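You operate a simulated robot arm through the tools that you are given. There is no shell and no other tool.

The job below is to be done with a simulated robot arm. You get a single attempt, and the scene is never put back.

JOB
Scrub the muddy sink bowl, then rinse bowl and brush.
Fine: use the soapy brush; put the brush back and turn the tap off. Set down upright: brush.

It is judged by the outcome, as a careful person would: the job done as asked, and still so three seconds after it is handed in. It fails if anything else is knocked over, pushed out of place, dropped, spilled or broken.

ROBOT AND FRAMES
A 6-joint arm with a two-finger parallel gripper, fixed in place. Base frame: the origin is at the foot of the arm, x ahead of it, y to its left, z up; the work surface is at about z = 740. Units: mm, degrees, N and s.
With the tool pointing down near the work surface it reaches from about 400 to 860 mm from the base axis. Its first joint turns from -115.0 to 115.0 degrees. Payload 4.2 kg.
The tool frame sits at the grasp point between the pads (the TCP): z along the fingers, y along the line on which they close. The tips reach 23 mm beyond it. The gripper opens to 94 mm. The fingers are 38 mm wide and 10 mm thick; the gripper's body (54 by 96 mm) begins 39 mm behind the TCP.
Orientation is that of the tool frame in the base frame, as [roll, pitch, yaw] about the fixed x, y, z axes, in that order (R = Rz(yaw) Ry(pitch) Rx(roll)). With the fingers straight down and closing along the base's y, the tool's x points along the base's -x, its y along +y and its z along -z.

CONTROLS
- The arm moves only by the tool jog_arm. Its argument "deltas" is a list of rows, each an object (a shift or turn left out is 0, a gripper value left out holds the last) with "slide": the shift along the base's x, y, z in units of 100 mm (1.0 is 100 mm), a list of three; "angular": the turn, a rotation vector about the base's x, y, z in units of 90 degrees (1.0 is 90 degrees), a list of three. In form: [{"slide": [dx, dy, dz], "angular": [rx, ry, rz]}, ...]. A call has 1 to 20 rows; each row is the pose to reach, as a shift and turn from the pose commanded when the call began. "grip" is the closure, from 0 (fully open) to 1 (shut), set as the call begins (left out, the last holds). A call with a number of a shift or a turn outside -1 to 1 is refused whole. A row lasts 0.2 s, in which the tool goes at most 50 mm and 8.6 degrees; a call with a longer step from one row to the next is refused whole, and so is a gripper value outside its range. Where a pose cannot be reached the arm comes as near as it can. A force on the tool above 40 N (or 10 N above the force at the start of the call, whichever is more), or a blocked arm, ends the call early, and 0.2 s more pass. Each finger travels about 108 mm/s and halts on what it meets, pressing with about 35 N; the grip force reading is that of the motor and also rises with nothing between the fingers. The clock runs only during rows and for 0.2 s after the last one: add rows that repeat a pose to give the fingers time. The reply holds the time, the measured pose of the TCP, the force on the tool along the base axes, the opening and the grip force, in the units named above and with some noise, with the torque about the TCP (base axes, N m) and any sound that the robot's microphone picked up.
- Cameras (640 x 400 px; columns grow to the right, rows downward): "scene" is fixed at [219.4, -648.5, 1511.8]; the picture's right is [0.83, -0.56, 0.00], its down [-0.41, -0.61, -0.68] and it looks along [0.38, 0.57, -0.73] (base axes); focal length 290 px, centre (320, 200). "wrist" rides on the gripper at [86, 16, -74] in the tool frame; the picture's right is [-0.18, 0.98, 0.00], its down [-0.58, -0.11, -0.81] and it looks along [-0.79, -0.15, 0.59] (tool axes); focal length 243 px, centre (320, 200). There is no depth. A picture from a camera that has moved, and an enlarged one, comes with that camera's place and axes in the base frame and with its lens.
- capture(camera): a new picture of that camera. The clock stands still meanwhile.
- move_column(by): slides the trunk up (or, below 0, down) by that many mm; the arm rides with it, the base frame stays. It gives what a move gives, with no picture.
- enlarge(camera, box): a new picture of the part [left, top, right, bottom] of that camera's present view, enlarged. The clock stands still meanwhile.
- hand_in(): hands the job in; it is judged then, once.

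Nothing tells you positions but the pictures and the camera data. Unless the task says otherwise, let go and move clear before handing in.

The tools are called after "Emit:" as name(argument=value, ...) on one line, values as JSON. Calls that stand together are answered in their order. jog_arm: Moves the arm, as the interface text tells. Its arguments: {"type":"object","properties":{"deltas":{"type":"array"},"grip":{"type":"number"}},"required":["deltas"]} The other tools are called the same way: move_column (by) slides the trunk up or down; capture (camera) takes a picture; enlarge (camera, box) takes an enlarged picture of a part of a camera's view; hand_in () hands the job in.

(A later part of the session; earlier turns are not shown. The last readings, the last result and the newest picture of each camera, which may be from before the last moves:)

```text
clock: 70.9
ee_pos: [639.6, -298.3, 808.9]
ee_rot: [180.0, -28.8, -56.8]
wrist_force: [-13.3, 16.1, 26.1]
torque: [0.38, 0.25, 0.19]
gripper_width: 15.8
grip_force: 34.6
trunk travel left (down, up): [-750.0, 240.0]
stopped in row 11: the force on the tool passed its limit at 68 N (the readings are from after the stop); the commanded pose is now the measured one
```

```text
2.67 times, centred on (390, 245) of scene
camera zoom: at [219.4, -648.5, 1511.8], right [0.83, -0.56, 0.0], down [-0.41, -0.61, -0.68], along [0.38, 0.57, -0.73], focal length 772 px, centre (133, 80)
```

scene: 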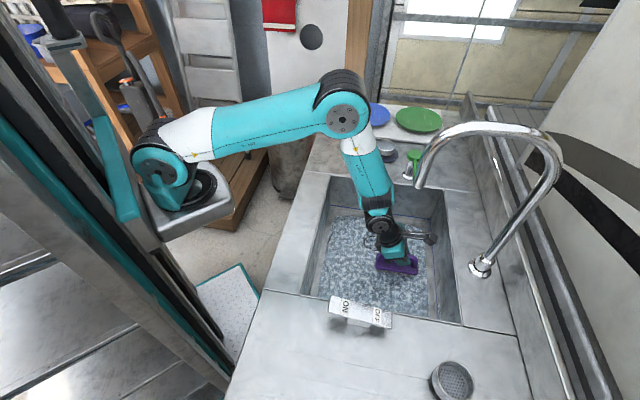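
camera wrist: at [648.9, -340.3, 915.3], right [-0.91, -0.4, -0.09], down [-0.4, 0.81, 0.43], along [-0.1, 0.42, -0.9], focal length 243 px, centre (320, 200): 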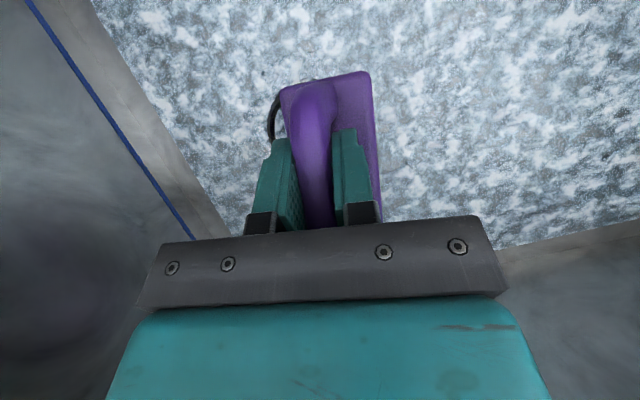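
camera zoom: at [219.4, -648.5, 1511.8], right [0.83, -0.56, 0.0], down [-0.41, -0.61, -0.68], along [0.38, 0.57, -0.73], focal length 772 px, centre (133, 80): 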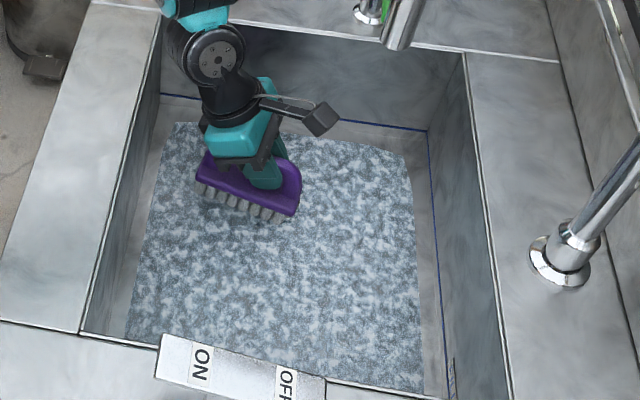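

The bristles caught on the drain ring and the brush has shifted slightly in the grip. I'll raise and inspect how it sits.

Emit:
jog_arm(deltas=[{"slide": [-0.05, 0.05, 0.05]}, {"slide": [-0.05, 0.05, 0.2]}, {"slide": [-0.05, 0.05, 0.4]}, {"slide": [-0.05, 0.05, 0.4]}], grip=1)

Emit:
capture(camera="wrist")

Emit:
enlarge(camera="scene", box=[330, 170, 430, 260])

```text
clock: 71.9
ee_pos: [635.1, -293.9, 847.7]
ee_rot: [-180.0, -29.0, -56.9]
wrist_force: [-0.3, -0.2, -1.1]
torque: [0.0, 0.01, 0.03]
gripper_width: 15.8
grip_force: 34.8
trunk travel left (down, up): [-750.0, 240.0]
```

```text
taken
camera wrist: at [644.3, -336.7, 953.0], right [-0.91, -0.4, -0.09], down [-0.4, 0.81, 0.42], along [-0.1, 0.42, -0.9], focal length 243 px, centre (320, 200)
```

wrist: 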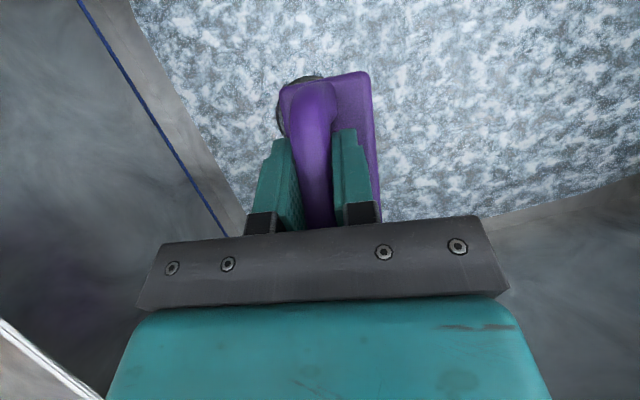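

```text
4.44 times, centred on (380, 215) of scene
camera zoom: at [219.4, -648.5, 1511.8], right [0.83, -0.56, 0.0], down [-0.41, -0.61, -0.68], along [0.38, 0.57, -0.73], focal length 1286 px, centre (53, 133)
```

zoom: 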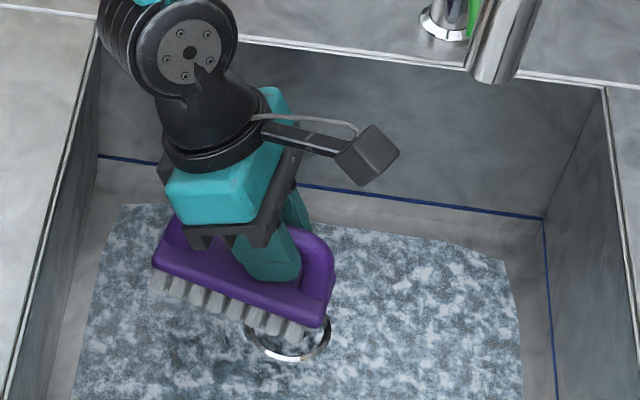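

The brush has rolled a few degrees about its handle bar. I'll set it on flat floor away from the drain, let it settle on its bristles, and regrip it square.

Emit:
jog_arm(deltas=[{"slide": [-0.12, -0.3, 0.0]}, {"slide": [-0.25, -0.62, 0.0]}, {"slide": [-0.38, -0.92, 0.0]}, {"slide": [-0.38, -0.92, -0.2]}, {"slide": [-0.38, -0.92, -0.28]}, {"slide": [-0.38, -0.92, -0.28]}], grip=1)

Emit:
capture(camera="wrist")

Emit:
enlarge(camera="scene", box=[330, 210, 430, 300])

```text
clock: 73.3
ee_pos: [596.8, -387.6, 819.2]
ee_rot: [-179.9, -28.9, -56.9]
wrist_force: [0.6, 0.1, -1.5]
torque: [-0.01, -0.04, 0.02]
gripper_width: 15.8
grip_force: 35.6
trunk travel left (down, up): [-750.0, 240.0]
```

```text
taken
camera wrist: at [605.1, -430.1, 925.3], right [-0.91, -0.4, -0.09], down [-0.4, 0.81, 0.42], along [-0.1, 0.42, -0.9], focal length 243 px, centre (320, 200)
```

wrist: 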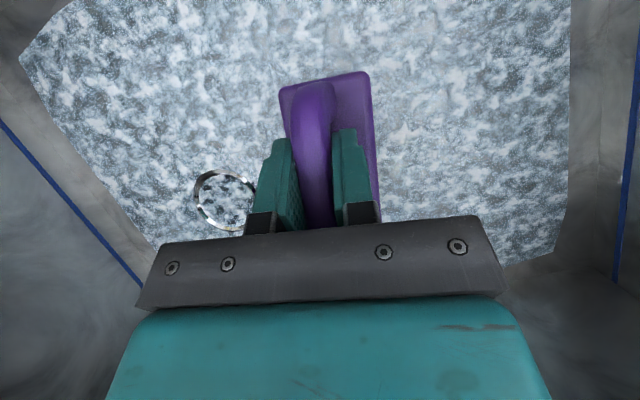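

```text
4.44 times, centred on (380, 255) of scene
camera zoom: at [219.4, -648.5, 1511.8], right [0.83, -0.56, 0.0], down [-0.41, -0.61, -0.68], along [0.38, 0.57, -0.73], focal length 1286 px, centre (53, -44)
```

zoom: 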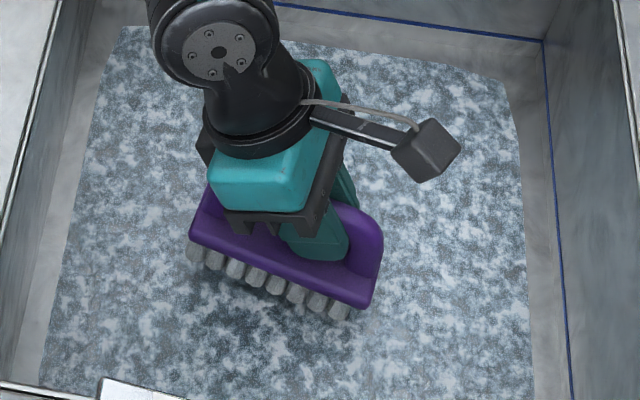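

Now lowering onto clear floor until it touches.

Emit:
jog_arm(deltas=[{"slide": [0, 0, -0.02]}, {"slide": [0, 0, -0.035]}, {"slide": [0, 0, -0.05]}], grip=1)

Emit:
jog_arm(deltas=[{"slide": [0, 0, -0.01]}, {"slide": [0, 0, -0.02]}], grip=1)

```text
clock: 74.1
ee_pos: [597.4, -385.7, 813.8]
ee_rot: [180.0, -28.9, -56.9]
wrist_force: [-0.2, 0.2, -1.6]
torque: [-0.02, -0.06, -0.01]
gripper_width: 15.7
grip_force: 34.8
trunk travel left (down, up): [-750.0, 240.0]
```

```text
clock: 74.7
ee_pos: [598.1, -385.5, 811.8]
ee_rot: [-180.0, -28.9, -56.8]
wrist_force: [0.0, -0.5, -2.5]
torque: [-0.04, -0.01, -0.02]
gripper_width: 15.6
grip_force: 35.8
trunk travel left (down, up): [-750.0, 240.0]
```

Emit:
jog_arm(deltas=[{"slide": [0, 0, -0.01]}, {"slide": [0, 0, -0.02]}], grip=1)

Emit:
jog_arm(deltas=[{"slide": [0, 0, -0.01]}, {"slide": [0, 0, -0.02]}], grip=1)

```text
clock: 75.3
ee_pos: [597.2, -386.4, 810.1]
ee_rot: [-179.9, -28.9, -56.9]
wrist_force: [-0.6, 1.0, -1.0]
torque: [-0.05, -0.01, -0.02]
gripper_width: 15.8
grip_force: 35.0
trunk travel left (down, up): [-750.0, 240.0]
```

```text
clock: 75.9
ee_pos: [597.0, -387.6, 809.5]
ee_rot: [-180.0, -29.0, -56.8]
wrist_force: [-3.3, 0.6, 10.8]
torque: [-0.21, -0.14, -0.01]
gripper_width: 15.5
grip_force: 35.1
trunk travel left (down, up): [-750.0, 240.0]
```

Contact at about 10 N. I'll open slightly so the brush settles flat, raise 3 mm to the original grip height, and look.

Emit:
jog_arm(deltas=[{"slide": [0, 0, 0.01]}, {"slide": [0, 0, 0.02]}, {"slide": [0, 0, 0.03]}, {"slide": [0, 0, 0.03]}], grip=0.68)

Emit:
capture(camera="wrist")

Emit:
enlarge(camera="scene", box=[330, 210, 430, 300])

```text
clock: 76.9
ee_pos: [597.9, -385.6, 813.1]
ee_rot: [-180.0, -28.8, -56.9]
wrist_force: [0.2, -0.2, -0.5]
torque: [-0.01, -0.01, -0.02]
gripper_width: 30.2
grip_force: 0.1
trunk travel left (down, up): [-750.0, 240.0]
```

```text
taken
camera wrist: at [607.0, -428.6, 918.6], right [-0.91, -0.4, -0.09], down [-0.4, 0.81, 0.42], along [-0.1, 0.42, -0.9], focal length 243 px, centre (320, 200)
```

wrist: 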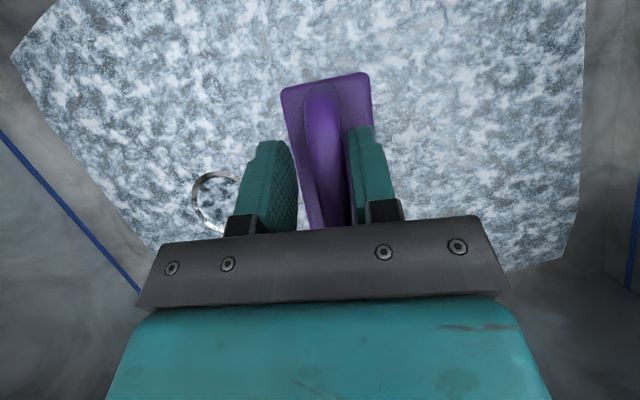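

```text
4.44 times, centred on (380, 255) of scene
camera zoom: at [219.4, -648.5, 1511.8], right [0.83, -0.56, 0.0], down [-0.41, -0.61, -0.68], along [0.38, 0.57, -0.73], focal length 1286 px, centre (53, -44)
```

zoom: 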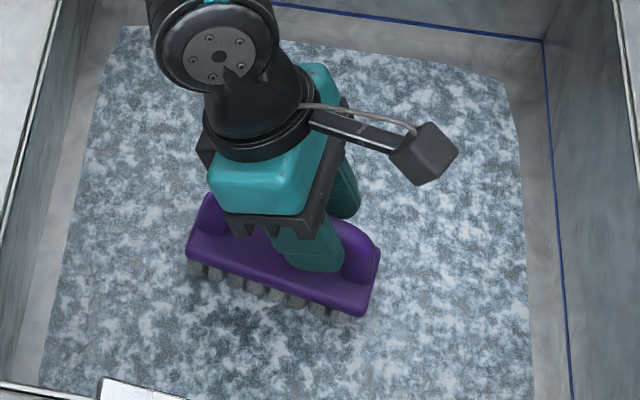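

The brush is flat on its bristles again. I'll centre the fingers on the bar and close.

Emit:
jog_arm(deltas=[{"slide": [-0.03, -0.015, 0.0]}, {"slide": [-0.03, -0.015, 0.0]}], grip=0.68)

Emit:
jog_arm(deltas=[{"slide": [0, 0, 0]}, {"slide": [0, 0, 0]}, {"slide": [0, 0, 0]}], grip=1)

Emit:
capture(camera="wrist")

```text
clock: 77.5
ee_pos: [595.3, -386.2, 812.2]
ee_rot: [-180.0, -28.9, -56.8]
wrist_force: [0.0, -0.2, -0.1]
torque: [0.01, -0.01, 0.0]
gripper_width: 30.1
grip_force: 0.0
trunk travel left (down, up): [-750.0, 240.0]
```

```text
clock: 78.3
ee_pos: [595.2, -386.5, 812.9]
ee_rot: [-180.0, -29.0, -56.8]
wrist_force: [0.1, 0.4, -0.1]
torque: [-0.05, -0.05, 0.04]
gripper_width: 15.5
grip_force: 34.9
trunk travel left (down, up): [-750.0, 240.0]
```

```text
taken
camera wrist: at [604.2, -429.5, 918.8], right [-0.91, -0.4, -0.09], down [-0.4, 0.81, 0.42], along [-0.1, 0.42, -0.9], focal length 243 px, centre (320, 200)
```

wrist: 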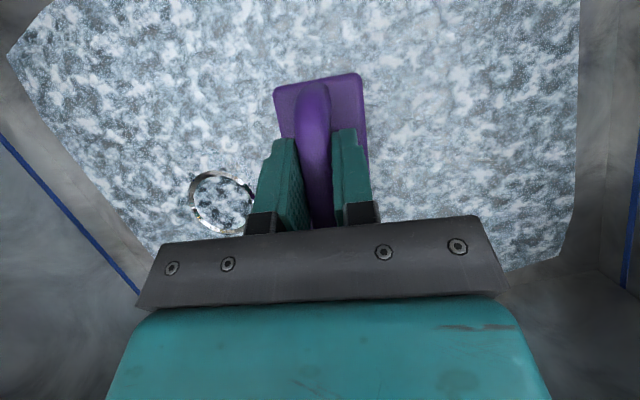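

Square grip again, with contact at TCP z of about 813. One more full set of strokes across the middle, staying clear of the drain ring.

Emit:
jog_arm(deltas=[{"slide": [0, 0, -0.013]}, {"slide": [0.21, -0.21, -0.013]}, {"slide": [0.42, -0.42, -0.013]}, {"slide": [0.57, -0.28, -0.013]}, {"slide": [0.35, -0.07, -0.013]}, {"slide": [0.14, 0.14, -0.013]}, {"slide": [-0.07, 0.35, -0.013]}, {"slide": [-0.28, 0.57, -0.013]}, {"slide": [-0.47, 0.47, -0.013]}, {"slide": [-0.21, 0.21, -0.013]}, {"slide": [0, 0, -0.013]}, {"slide": [-0.14, -0.14, -0.013]}, {"slide": [0.07, -0.35, -0.013]}, {"slide": [0.28, -0.57, -0.013]}, {"slide": [0.07, -0.35, -0.013]}, {"slide": [-0.14, -0.14, -0.013]}, {"slide": [-0.35, 0.07, -0.013]}, {"slide": [-0.57, 0.28, -0.013]}, {"slide": [-0.28, 0.14, -0.013]}, {"slide": [0, 0, -0.013]}], grip=1)

Emit:
capture(camera="wrist")

Emit:
enlarge(camera="scene", box=[300, 170, 480, 320])

```text
clock: 82.5
ee_pos: [593.8, -385.5, 808.9]
ee_rot: [-180.0, -28.9, -56.9]
wrist_force: [-8.1, 4.2, 24.6]
torque: [-0.35, -0.14, -0.07]
gripper_width: 15.6
grip_force: 35.2
trunk travel left (down, up): [-750.0, 240.0]
```

```text
taken
camera wrist: at [602.1, -429.1, 915.4], right [-0.91, -0.4, -0.09], down [-0.4, 0.81, 0.43], along [-0.1, 0.42, -0.9], focal length 243 px, centre (320, 200)
```

wrist: 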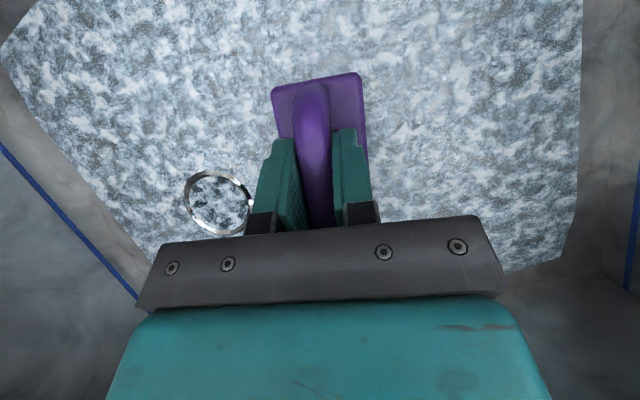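

```text
2.67 times, centred on (390, 245) of scene
camera zoom: at [219.4, -648.5, 1511.8], right [0.83, -0.56, 0.0], down [-0.41, -0.61, -0.68], along [0.38, 0.57, -0.73], focal length 772 px, centre (133, 80)
```

zoom: 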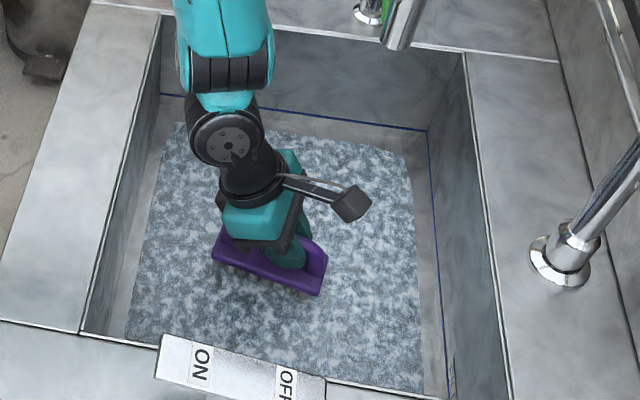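

Scrubbing is done. Next I'll turn on the tap, so I'll leave the brush standing here, ease off, open the fingers and back out toward the base, away from the spout.

Emit:
jog_arm(deltas=[{"slide": [0, 0, 0.015]}, {"slide": [0, 0, 0.02]}], grip=1)

Emit:
jog_arm(deltas=[{"slide": [0, 0, 0]}, {"slide": [0, 0, 0]}, {"slide": [0, 0, 0.05]}, {"slide": [0, 0, 0.2]}, {"slide": [0, 0, 0.45]}, {"slide": [-0.2, 0.2, 0.7]}, {"slide": [-0.4, 0.4, 0.95]}, {"slide": [-0.4, 0.4, 0.95]}], grip=0.57)

Emit:
capture(camera="wrist")

Emit:
capture(camera="scene")

```text
clock: 83.1
ee_pos: [594.5, -385.5, 810.6]
ee_rot: [180.0, -28.7, -57.0]
wrist_force: [-0.4, 0.4, -0.6]
torque: [-0.02, -0.01, 0.01]
gripper_width: 15.4
grip_force: 35.4
trunk travel left (down, up): [-750.0, 240.0]
```

```text
clock: 84.9
ee_pos: [555.0, -348.2, 907.6]
ee_rot: [-179.9, -28.9, -57.0]
wrist_force: [0.3, 0.3, 0.5]
torque: [-0.02, 0.04, 0.0]
gripper_width: 40.6
grip_force: 0.0
trunk travel left (down, up): [-750.0, 240.0]
```

```text
taken
camera wrist: at [563.9, -392.2, 1015.1], right [-0.91, -0.4, -0.09], down [-0.4, 0.81, 0.43], along [-0.1, 0.42, -0.9], focal length 243 px, centre (320, 200)
```

wrist: 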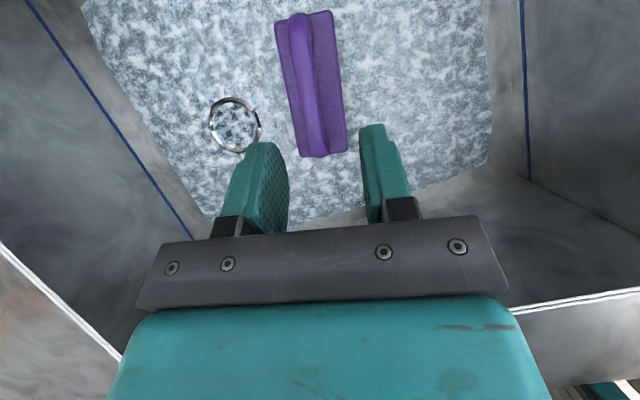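

```text
taken
```

scene: 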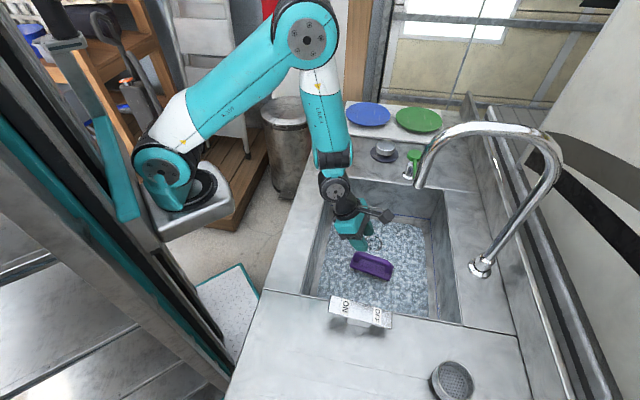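

The brush stands upright, clear of the spot where the stream will land. I'll rise and move toward the ON/OFF rocker, turning the wrist to stay inside its limits.

Emit:
jog_arm(deltas=[{"slide": [-0.2, 0.0, 0.35], "angular": [0, 0, -0.08]}, {"slide": [-0.5, -0.1, 0.6], "angular": [0, 0, -0.16]}, {"slide": [-0.8, -0.25, 0.85], "angular": [0, 0, -0.22]}, {"slide": [-0.95, -0.5, 1.0], "angular": [0, 0, -0.22]}, {"slide": [-0.95, -0.5, 1.0], "angular": [0, 0, -0.22]}], grip=1)

Emit:
jog_arm(deltas=[{"slide": [-0.2, -0.3, 0.0]}, {"slide": [-0.4, -0.6, 0.0]}, {"slide": [-0.5, -0.8, 0.0]}, {"slide": [-0.5, -0.8, 0.0]}], grip=1)

Emit:
capture(camera="wrist")

Emit:
capture(camera="scene")

```text
clock: 86.1
ee_pos: [461.2, -399.0, 1008.6]
ee_rot: [180.0, -28.9, -76.9]
wrist_force: [1.2, -0.1, -0.3]
torque: [0.03, 0.02, 0.0]
gripper_width: 0.3
grip_force: 34.9
trunk travel left (down, up): [-750.0, 240.0]
```

```text
clock: 87.1
ee_pos: [408.0, -477.1, 1009.7]
ee_rot: [-179.9, -28.9, -76.7]
wrist_force: [0.4, -1.0, 0.3]
torque: [0.01, 0.01, -0.02]
gripper_width: 0.0
grip_force: 35.1
trunk travel left (down, up): [-750.0, 240.0]
```

```text
taken
camera wrist: at [402.5, -519.6, 1115.7], right [-0.99, -0.07, -0.09], down [-0.1, 0.9, 0.43], along [0.05, 0.43, -0.9], focal length 243 px, centre (320, 200)
```

wrist: 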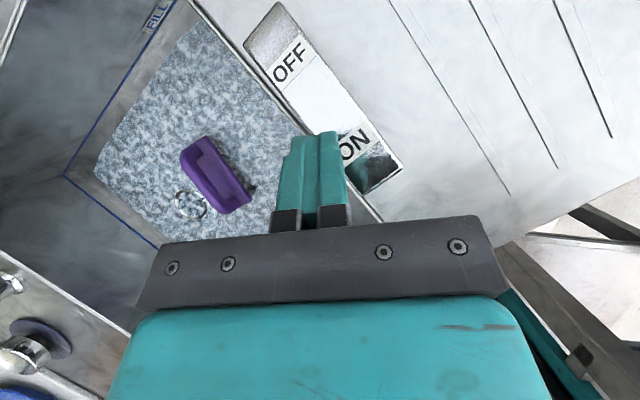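

```text
taken
```

scene: 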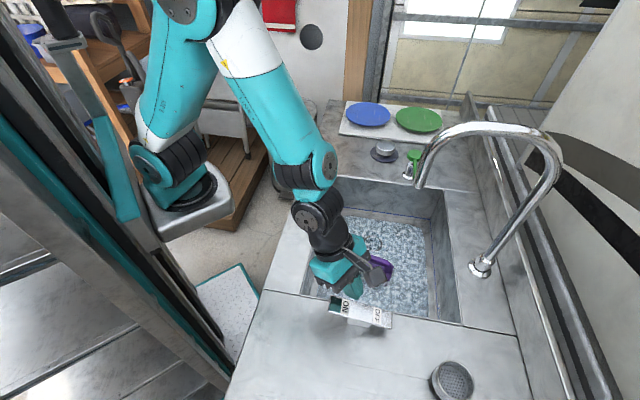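

The rocker is clear: the OFF end is pressed down now and the ON end is raised, near (388,-478, ~938). I'll line up the closed fingertips over ON and press it down gently.

Emit:
jog_arm(deltas=[{"slide": [-0.2, -0.02, 0.0]}, {"slide": [-0.2, -0.02, -0.15]}, {"slide": [-0.2, -0.02, -0.32]}, {"slide": [-0.2, -0.02, -0.32]}], grip=1)

Emit:
capture(camera="wrist")

Emit:
enlarge(camera="scene", box=[300, 250, 420, 340])

```text
clock: 88.1
ee_pos: [389.9, -478.1, 976.4]
ee_rot: [-180.0, -28.9, -76.6]
wrist_force: [0.0, -0.6, 0.5]
torque: [0.03, 0.03, 0.0]
gripper_width: 0.1
grip_force: 35.0
trunk travel left (down, up): [-750.0, 240.0]
```

```text
taken
camera wrist: at [383.1, -521.8, 1082.9], right [-0.99, -0.07, -0.09], down [-0.1, 0.9, 0.42], along [0.05, 0.43, -0.9], focal length 243 px, centre (320, 200)
```

wrist: 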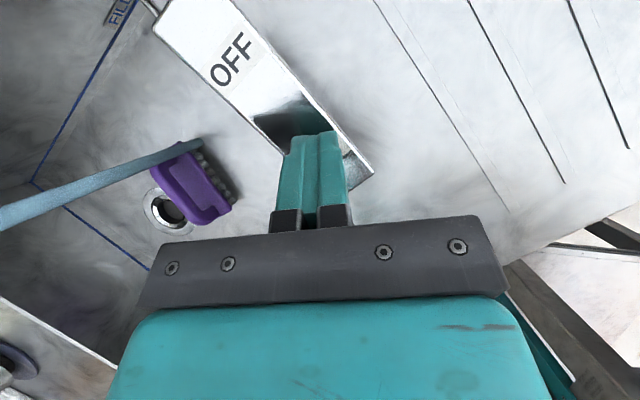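

```text
4.44 times, centred on (360, 295) of scene
camera zoom: at [219.4, -648.5, 1511.8], right [0.83, -0.56, 0.0], down [-0.41, -0.61, -0.68], along [0.38, 0.57, -0.73], focal length 1286 px, centre (142, -222)
```

zoom: 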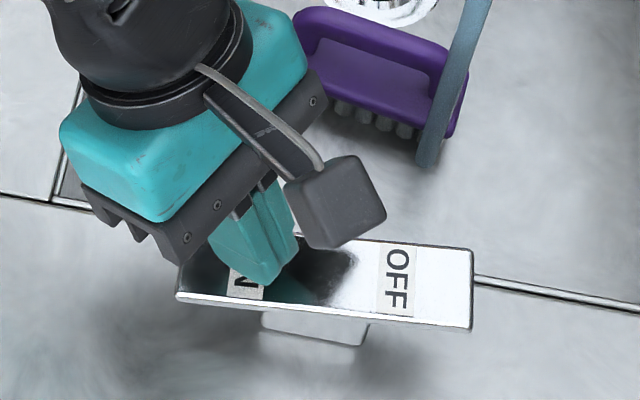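

The rocker flipped to ON as I came down. Water is running and the suds are washing off the floor, with the stream falling on the brush's end. I'll raise slightly and check everything.

Emit:
jog_arm(deltas=[{"slide": [0, 0.05, 0.3]}, {"slide": [0, 0.1, 0.6]}, {"slide": [0, 0.1, 0.6]}], grip=1)

Emit:
capture(camera="scene")

Emit:
enlarge(camera="scene", box=[300, 170, 480, 320])

Emit:
capture(camera="wrist")

```text
clock: 88.9
ee_pos: [391.0, -470.3, 1037.3]
ee_rot: [179.9, -29.0, -76.7]
wrist_force: [-0.5, -0.1, 0.0]
torque: [-0.01, 0.01, -0.01]
gripper_width: 0.0
grip_force: 35.2
trunk travel left (down, up): [-750.0, 240.0]
```

```text
taken
```

scene: 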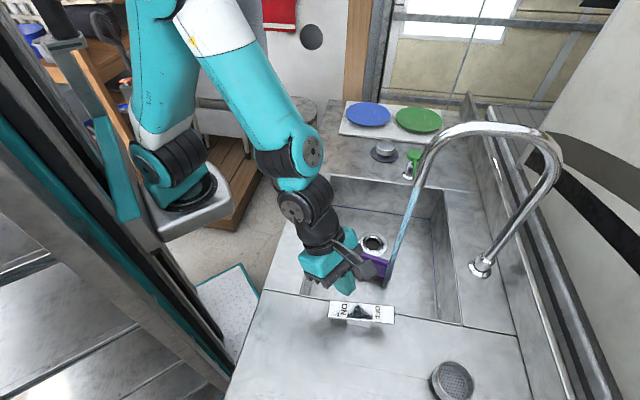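

```text
2.67 times, centred on (390, 245) of scene
camera zoom: at [219.4, -648.5, 1511.8], right [0.83, -0.56, 0.0], down [-0.41, -0.61, -0.68], along [0.38, 0.57, -0.73], focal length 772 px, centre (133, 80)
```

zoom: 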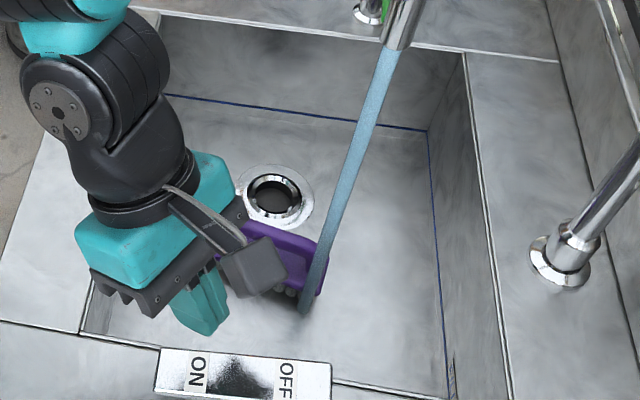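

```text
taken
camera wrist: at [384.8, -513.9, 1143.8], right [-0.99, -0.07, -0.09], down [-0.1, 0.9, 0.42], along [0.05, 0.43, -0.9], focal length 243 px, centre (320, 200)
```

wrist: 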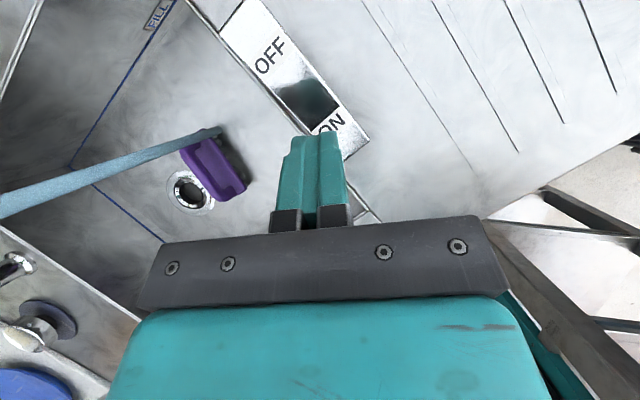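

The mud and suds are gone from the floor and the bowl looks clean. I'll zoom in on the brush to see whether it still carries suds.

Emit:
enlarge(camera="scene", box=[345, 240, 405, 300])

Emit:
enlarge(camera="wrist", box=[150, 100, 270, 220])

```text
6.67 times, centred on (375, 270) of scene
camera zoom: at [219.4, -648.5, 1511.8], right [0.83, -0.56, 0.0], down [-0.41, -0.61, -0.68], along [0.38, 0.57, -0.73], focal length 1930 px, centre (-47, -267)
```

zoom: 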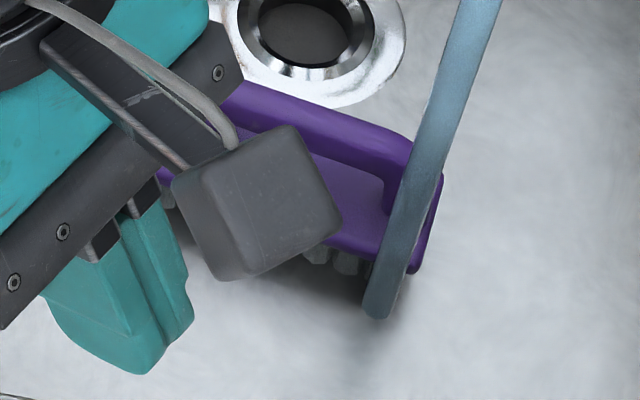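

```text
3.33 times, centred on (210, 160) of wrist
camera zoom: at [384.8, -513.9, 1143.8], right [-0.99, -0.07, -0.09], down [-0.1, 0.9, 0.42], along [0.05, 0.43, -0.9], focal length 809 px, centre (687, 333)
```

zoom: 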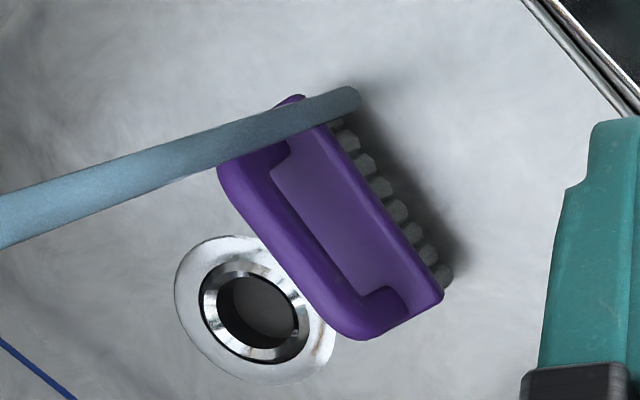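

The brush needs to be held in the stream. I'll go back by the same route to regrasp it, then roll it so the bristles face the falling water.

Emit:
jog_arm(deltas=[{"slide": [0.25, 0.2, -0.05], "angular": [0, 0, 0.04]}, {"slide": [0.5, 0.5, -0.2], "angular": [0, 0, 0.08]}, {"slide": [0.75, 0.8, -0.3], "angular": [0, 0, 0.14]}, {"slide": [0.95, 1.0, -0.5], "angular": [0, 0, 0.18]}, {"slide": [0.95, 1.0, -0.5], "angular": [0, 0, 0.22]}, {"slide": [0.95, 1.0, -0.5], "angular": [0, 0, 0.22]}], grip=0.57)

Emit:
jog_arm(deltas=[{"slide": [0.25, 0.1, -0.25]}, {"slide": [0.5, 0.15, -0.5]}, {"slide": [0.69, 0.22, -0.8]}, {"slide": [0.69, 0.22, -0.8]}], grip=0.57)

Emit:
capture(camera="wrist")

```text
clock: 90.3
ee_pos: [486.2, -369.7, 984.4]
ee_rot: [180.0, -29.0, -56.9]
wrist_force: [0.0, 0.7, -0.1]
torque: [-0.01, -0.01, -0.01]
gripper_width: 40.2
grip_force: 0.0
trunk travel left (down, up): [-750.0, 240.0]
```

```text
clock: 91.3
ee_pos: [553.2, -349.2, 905.9]
ee_rot: [-180.0, -28.9, -56.9]
wrist_force: [-0.7, 0.2, -0.1]
torque: [0.01, 0.03, 0.01]
gripper_width: 40.4
grip_force: 0.0
trunk travel left (down, up): [-750.0, 240.0]
```

```text
taken
camera wrist: at [562.3, -393.5, 1011.7], right [-0.91, -0.4, -0.09], down [-0.4, 0.81, 0.42], along [-0.1, 0.42, -0.9], focal length 243 px, centre (320, 200)
```

wrist: 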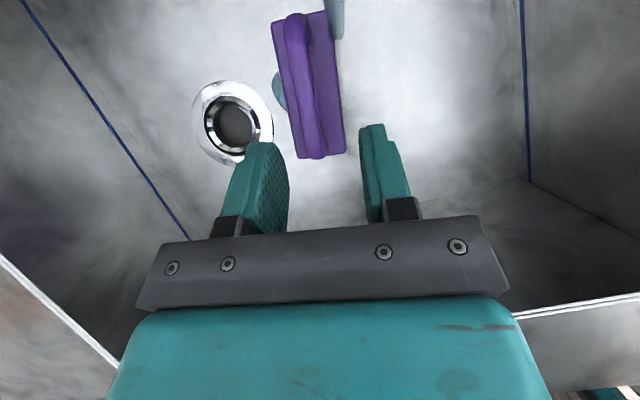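

I see a bluish spot beside the brush. I'll zoom in on that before grasping.

Emit:
enlarge(camera="wrist", box=[200, 0, 400, 170])

Emit:
enlarge(camera="scene", box=[330, 170, 450, 310])

```text
2.35 times, centred on (300, 85) of wrist
camera zoom: at [562.3, -393.5, 1011.7], right [-0.91, -0.4, -0.09], down [-0.4, 0.81, 0.42], along [-0.1, 0.42, -0.9], focal length 571 px, centre (367, 471)
```

zoom: 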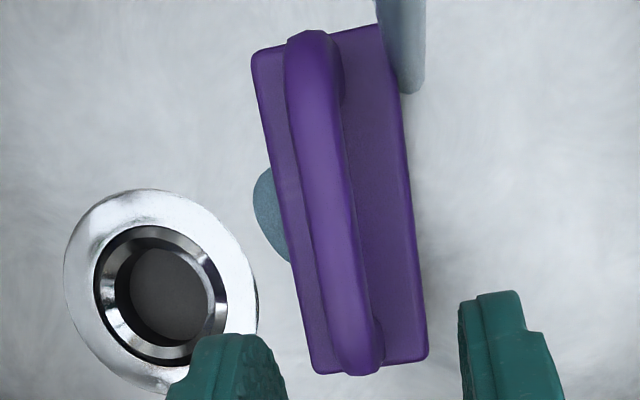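

```text
2.86 times, centred on (390, 240) of scene
camera zoom: at [219.4, -648.5, 1511.8], right [0.83, -0.56, 0.0], down [-0.41, -0.61, -0.68], along [0.38, 0.57, -0.73], focal length 827 px, centre (120, 86)
```

zoom: 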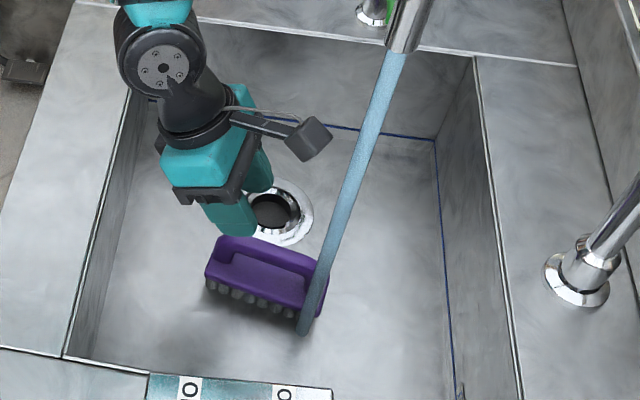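

There's just a small film of water beside the brush. I'll descend and regrasp it now.

Emit:
jog_arm(deltas=[{"slide": [0.2, -0.18, -0.25]}, {"slide": [0.41, -0.365, -0.5]}, {"slide": [0.41, -0.365, -0.75]}, {"slide": [0.41, -0.365, -0.93]}, {"slide": [0.41, -0.365, -0.93]}], grip=0.57)

Emit:
capture(camera="wrist")

```text
clock: 92.5
ee_pos: [595.7, -383.7, 812.5]
ee_rot: [-180.0, -29.0, -56.8]
wrist_force: [-0.2, 0.4, -0.3]
torque: [0.01, -0.01, 0.01]
gripper_width: 40.1
grip_force: 0.0
trunk travel left (down, up): [-750.0, 240.0]
```

```text
taken
camera wrist: at [604.6, -427.3, 918.1], right [-0.91, -0.4, -0.09], down [-0.4, 0.81, 0.42], along [-0.1, 0.42, -0.9], focal length 243 px, centre (320, 200)
```

wrist: 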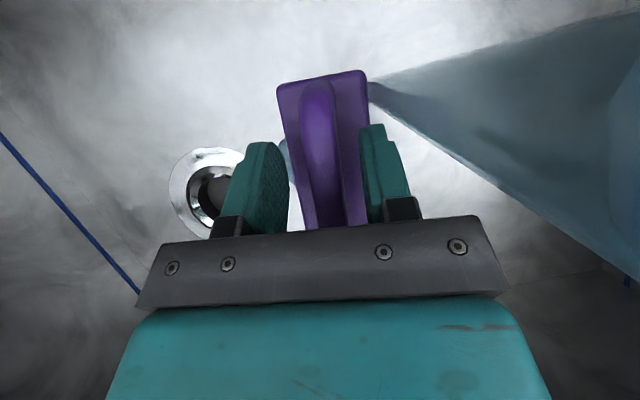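

The bar is centred between the fingers and the stream passes beside the camera. Closing now.

Emit:
jog_arm(deltas=[{"slide": [0, 0, 0]}, {"slide": [0, 0, 0]}, {"slide": [0, 0, 0]}], grip=1)

Emit:
jog_arm(deltas=[{"slide": [0, 0, 0.2]}, {"slide": [0, 0, 0.5]}, {"slide": [-0.1, 0.1, 0.8]}, {"slide": [-0.2, 0.2, 0.95]}, {"slide": [-0.2, 0.2, 0.95]}], grip=1)

Emit:
capture(camera="wrist")

Emit:
enlarge(camera="scene", box=[330, 170, 450, 310])

```text
clock: 93.3
ee_pos: [595.6, -383.3, 812.9]
ee_rot: [180.0, -28.9, -56.9]
wrist_force: [0.9, 0.5, 0.7]
torque: [-0.02, -0.01, 0.02]
gripper_width: 15.4
grip_force: 35.7
trunk travel left (down, up): [-750.0, 240.0]
```

```text
clock: 94.5
ee_pos: [574.6, -361.9, 906.9]
ee_rot: [-180.0, -28.9, -56.8]
wrist_force: [0.4, -0.1, -1.4]
torque: [-0.01, -0.02, 0.01]
gripper_width: 15.4
grip_force: 34.9
trunk travel left (down, up): [-750.0, 240.0]
```

```text
taken
camera wrist: at [584.0, -406.3, 1014.0], right [-0.91, -0.4, -0.09], down [-0.4, 0.81, 0.42], along [-0.1, 0.42, -0.9], focal length 243 px, centre (320, 200)
```

wrist: 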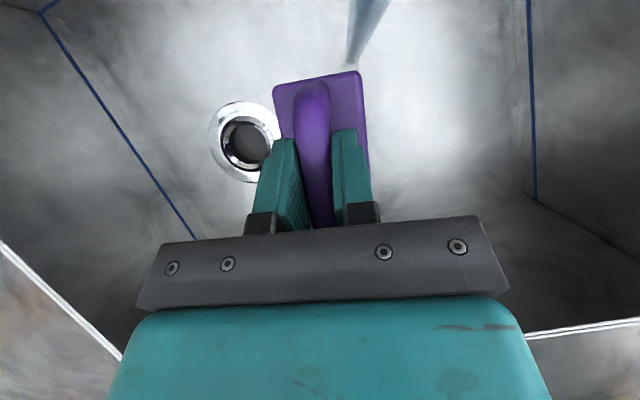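

```text
2.86 times, centred on (390, 240) of scene
camera zoom: at [219.4, -648.5, 1511.8], right [0.83, -0.56, 0.0], down [-0.41, -0.61, -0.68], along [0.38, 0.57, -0.73], focal length 827 px, centre (120, 86)
```

zoom: 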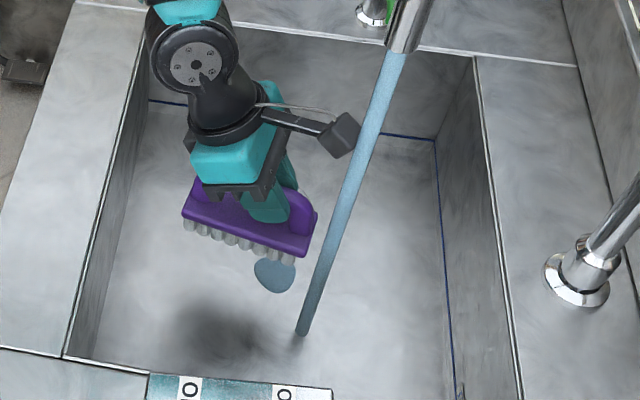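

The brush is back in hand and the floor is clean. There is only a small round wet spot near the bowl's centre, which I'll watch. Now I'll turn and roll the brush, then bring it into the stream.

Emit:
jog_arm(deltas=[{"slide": [-0.12, -0.2, 0.0], "angular": [0, 0, -0.055]}, {"slide": [-0.25, -0.4, 0.0], "angular": [0, 0, -0.11]}, {"slide": [-0.25, -0.4, 0.0], "angular": [0, 0, -0.11]}], grip=1)

Emit:
jog_arm(deltas=[{"slide": [-0.03, -0.08, 0.0], "angular": [0.0303, -0.0716, 0]}, {"slide": [-0.06, -0.16, 0.0], "angular": [0.0606, -0.1432, 0]}, {"slide": [-0.09, -0.24, 0.0], "angular": [0.0909, -0.2148, 0]}, {"slide": [-0.12, -0.32, 0.0], "angular": [0.1212, -0.2864, 0]}, {"slide": [-0.13, -0.4, 0.0], "angular": [0.1515, -0.358, 0]}, {"slide": [-0.13, -0.4, 0.0], "angular": [0.1515, -0.358, 0]}], grip=1)

Emit:
capture(camera="scene")

Emit:
capture(camera="wrist")

```text
clock: 95.3
ee_pos: [550.2, -403.0, 908.0]
ee_rot: [180.0, -28.9, -66.9]
wrist_force: [0.0, 0.7, -0.8]
torque: [-0.03, 0.01, -0.01]
gripper_width: 15.5
grip_force: 34.1
trunk travel left (down, up): [-750.0, 240.0]
```

```text
clock: 96.7
ee_pos: [549.8, -444.5, 911.2]
ee_rot: [-141.4, -23.3, -84.5]
wrist_force: [0.4, -0.8, -1.3]
torque: [-0.07, 0.01, -0.03]
gripper_width: 15.5
grip_force: 35.6
out of reach, approached as far as the arm can: row 5, 6
trunk travel left (down, up): [-750.0, 240.0]
```

```text
taken
```

scene: 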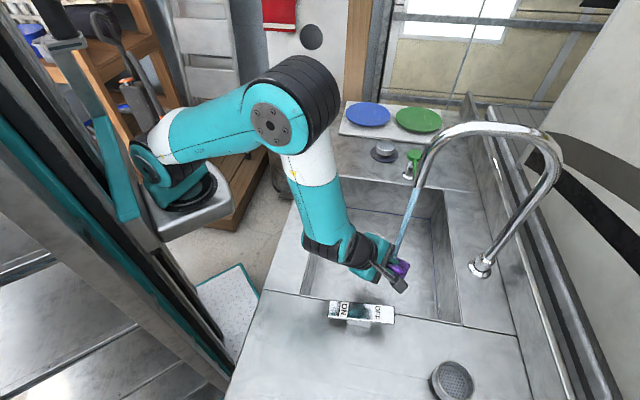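

```text
taken
camera wrist: at [496.5, -511.3, 989.7], right [-0.76, -0.15, -0.64], down [-0.49, 0.77, 0.41], along [0.43, 0.62, -0.65], focal length 243 px, centre (320, 200)
```

wrist: 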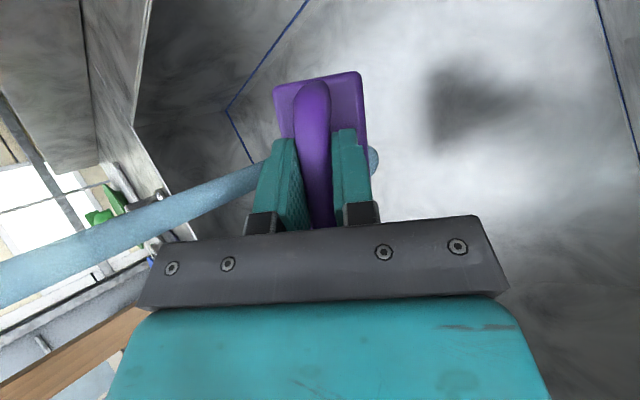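

The brush is rolled about 35° and close to the stream. I'll zoom in to see exactly where the water hits.

Emit:
enlarge(camera="scene", box=[350, 180, 450, 310])

Emit:
enlarge(camera="wrist", box=[200, 40, 440, 220])

```text
3.08 times, centred on (400, 245) of scene
camera zoom: at [219.4, -648.5, 1511.8], right [0.83, -0.56, 0.0], down [-0.41, -0.61, -0.68], along [0.38, 0.57, -0.73], focal length 891 px, centre (74, 62)
```

zoom: 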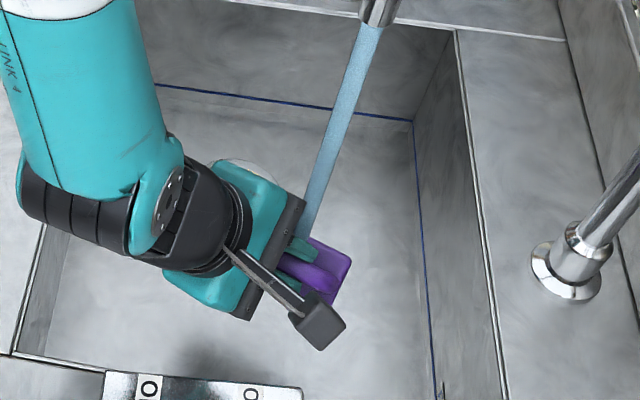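

```text
2.22 times, centred on (320, 130) of wrist
camera zoom: at [496.5, -511.3, 989.7], right [-0.76, -0.15, -0.64], down [-0.49, 0.77, 0.41], along [0.43, 0.62, -0.65], focal length 539 px, centre (320, 356)
```

zoom: 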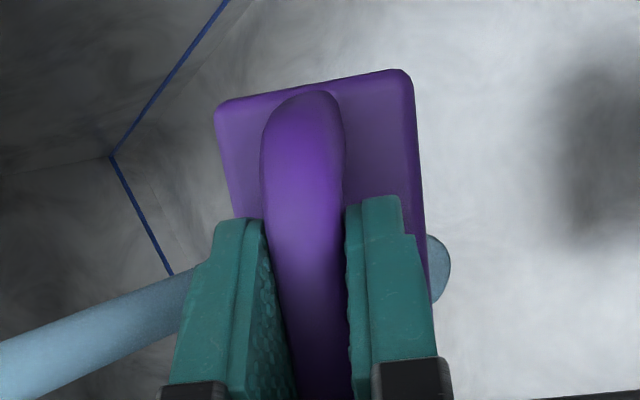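

The stream passes right through the brush's bristle side. I'll hold it there and sweep the brush slowly along its length for a few seconds.

Emit:
jog_arm(deltas=[{"slide": [0, 0, 0]}, {"slide": [-0.04, 0.09, 0]}, {"slide": [-0.08, 0.18, 0]}, {"slide": [-0.12, 0.27, 0]}, {"slide": [-0.16, 0.36, 0]}, {"slide": [-0.16, 0.36, 0]}, {"slide": [-0.12, 0.27, 0]}, {"slide": [-0.08, 0.18, 0]}, {"slide": [-0.04, 0.09, 0]}, {"slide": [0, 0, 0]}, {"slide": [-0.05, -0.02, 0]}, {"slide": [-0.09, 0.07, 0]}, {"slide": [-0.13, 0.16, 0]}, {"slide": [-0.17, 0.25, 0]}, {"slide": [-0.21, 0.34, 0]}, {"slide": [-0.17, 0.25, 0]}, {"slide": [-0.13, 0.16, 0]}, {"slide": [-0.09, 0.07, 0]}, {"slide": [-0.05, -0.02, 0]}, {"slide": [0, 0, 0]}], grip=1)

Emit:
enlarge(camera="scene", box=[350, 180, 450, 310])

Emit:
capture(camera="wrist")

```text
clock: 100.9
ee_pos: [549.6, -446.1, 912.0]
ee_rot: [-141.5, -23.4, -84.5]
wrist_force: [0.0, 0.5, -2.1]
torque: [-0.03, 0.02, -0.01]
gripper_width: 15.6
grip_force: 35.0
out of reach, approached as far as the arm can: row 2, 3, 4, 5, 6, 7, 8, 9, 11, 12, 13, 14, 15, 16, 17, 18, 19
trunk travel left (down, up): [-750.0, 240.0]
```

```text
3.08 times, centred on (400, 245) of scene
camera zoom: at [219.4, -648.5, 1511.8], right [0.83, -0.56, 0.0], down [-0.41, -0.61, -0.68], along [0.38, 0.57, -0.73], focal length 891 px, centre (74, 62)
```

zoom: 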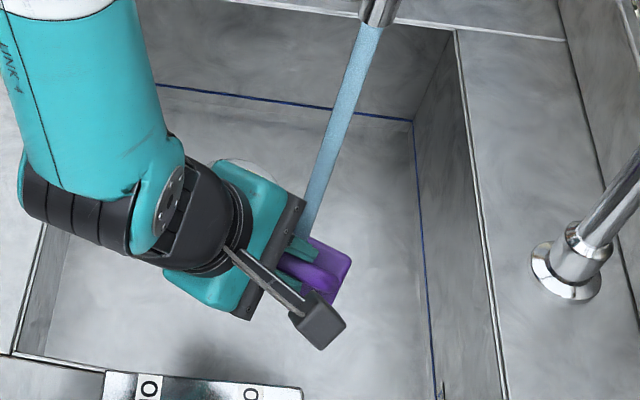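

```text
taken
camera wrist: at [497.3, -510.9, 988.8], right [-0.76, -0.15, -0.63], down [-0.49, 0.77, 0.41], along [0.43, 0.62, -0.65], focal length 243 px, centre (320, 200)
```

wrist: 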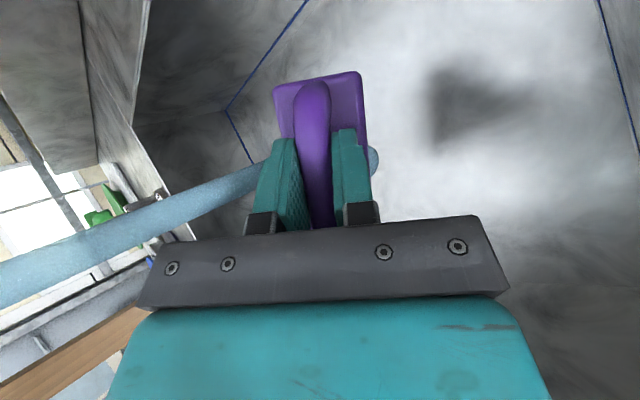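

It held in the stream for about 4 s; the roll left little room to sweep. I'll level the brush again and sweep its full length through the water.

Emit:
jog_arm(deltas=[{"slide": [0.01, 0.09, -0.1], "angular": [-0.0303, 0.0716, 0]}, {"slide": [0.02, 0.18, -0.2], "angular": [-0.0606, 0.1432, 0]}, {"slide": [0.03, 0.27, -0.3], "angular": [-0.0909, 0.2148, 0]}, {"slide": [0.04, 0.36, -0.4], "angular": [-0.1212, 0.2864, 0]}, {"slide": [0.05, 0.45, -0.5], "angular": [-0.1515, 0.358, 0]}, {"slide": [0.05, 0.45, -0.5], "angular": [-0.1515, 0.358, 0]}], grip=1)

Emit:
enlarge(camera="scene", box=[330, 170, 450, 310])

Emit:
capture(camera="wrist")

```text
clock: 102.3
ee_pos: [554.6, -398.5, 861.6]
ee_rot: [180.0, -29.0, -66.8]
wrist_force: [-0.7, -0.2, -1.1]
torque: [-0.01, -0.03, -0.03]
gripper_width: 15.5
grip_force: 35.0
trunk travel left (down, up): [-750.0, 240.0]
```

```text
2.86 times, centred on (390, 240) of scene
camera zoom: at [219.4, -648.5, 1511.8], right [0.83, -0.56, 0.0], down [-0.41, -0.61, -0.68], along [0.38, 0.57, -0.73], focal length 827 px, centre (120, 86)
```

zoom: 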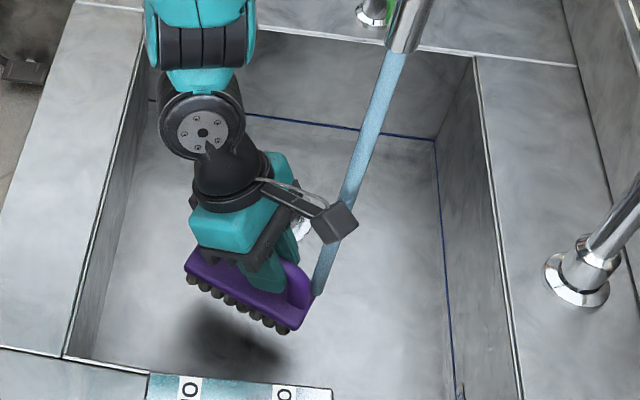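

```text
taken
camera wrist: at [554.7, -442.3, 966.2], right [-0.97, -0.24, -0.09], down [-0.25, 0.87, 0.42], along [-0.03, 0.43, -0.9], focal length 243 px, centre (320, 200)
```

wrist: 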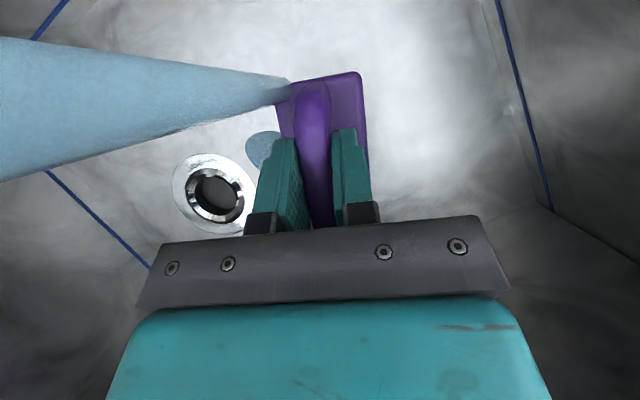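

Now the stream clearly ends on the brush, so water is hitting it. The bristles look dark, so I'll zoom in on them.

Emit:
enlarge(camera="scene", box=[335, 245, 400, 295])

```text
8.00 times, centred on (368, 270) of scene
camera zoom: at [219.4, -648.5, 1511.8], right [0.83, -0.56, 0.0], down [-0.41, -0.61, -0.68], along [0.38, 0.57, -0.73], focal length 2316 px, centre (-60, -360)
```

zoom: 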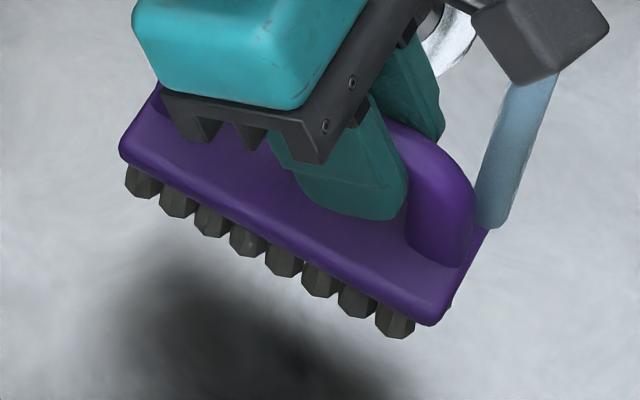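

The bristles look darker, either from being wet or from shadow. I'll sweep the brush slowly through the stream along its length and back.

Emit:
jog_arm(deltas=[{"slide": [0.0, 0.0, 0]}, {"slide": [0.0, 0.0, 0]}, {"slide": [0.03, -0.07, 0]}, {"slide": [0.06, -0.14, 0]}, {"slide": [0.09, -0.21, 0]}, {"slide": [0.12, -0.28, 0]}, {"slide": [0.15, -0.35, 0]}, {"slide": [0.18, -0.42, 0]}, {"slide": [0.21, -0.49, 0]}, {"slide": [0.21, -0.49, 0]}, {"slide": [0.18, -0.42, 0]}, {"slide": [0.15, -0.35, 0]}, {"slide": [0.12, -0.28, 0]}, {"slide": [0.09, -0.21, 0]}, {"slide": [0.06, -0.14, 0]}, {"slide": [0.03, -0.07, 0]}, {"slide": [0.0, 0.0, 0]}, {"slide": [0.0, 0.0, 0]}], grip=1)

Emit:
enlarge(camera="scene", box=[330, 170, 450, 310])

Emit:
capture(camera="wrist")

```text
clock: 106.1
ee_pos: [554.7, -401.1, 859.7]
ee_rot: [-180.0, -28.9, -66.8]
wrist_force: [-0.2, -0.4, -0.9]
torque: [0.01, 0.03, 0.03]
gripper_width: 15.9
grip_force: 35.1
trunk travel left (down, up): [-750.0, 240.0]
```

```text
2.86 times, centred on (390, 240) of scene
camera zoom: at [219.4, -648.5, 1511.8], right [0.83, -0.56, 0.0], down [-0.41, -0.61, -0.68], along [0.38, 0.57, -0.73], focal length 827 px, centre (120, 86)
```

zoom: 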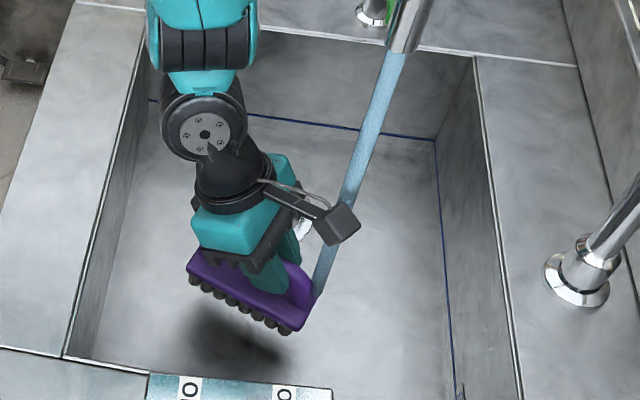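

```text
taken
camera wrist: at [555.8, -444.0, 965.3], right [-0.97, -0.24, -0.09], down [-0.25, 0.87, 0.42], along [-0.02, 0.43, -0.9], focal length 243 px, centre (320, 200)
```

wrist: 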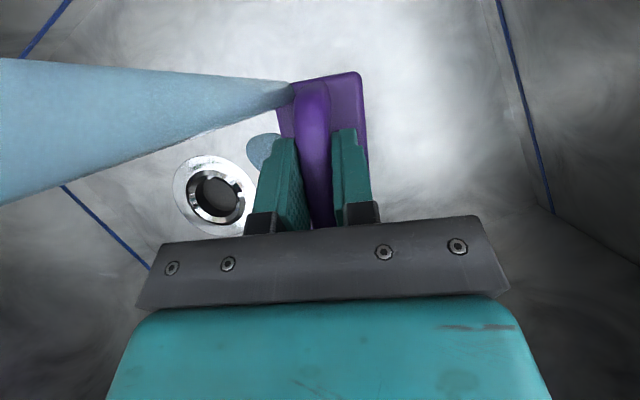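

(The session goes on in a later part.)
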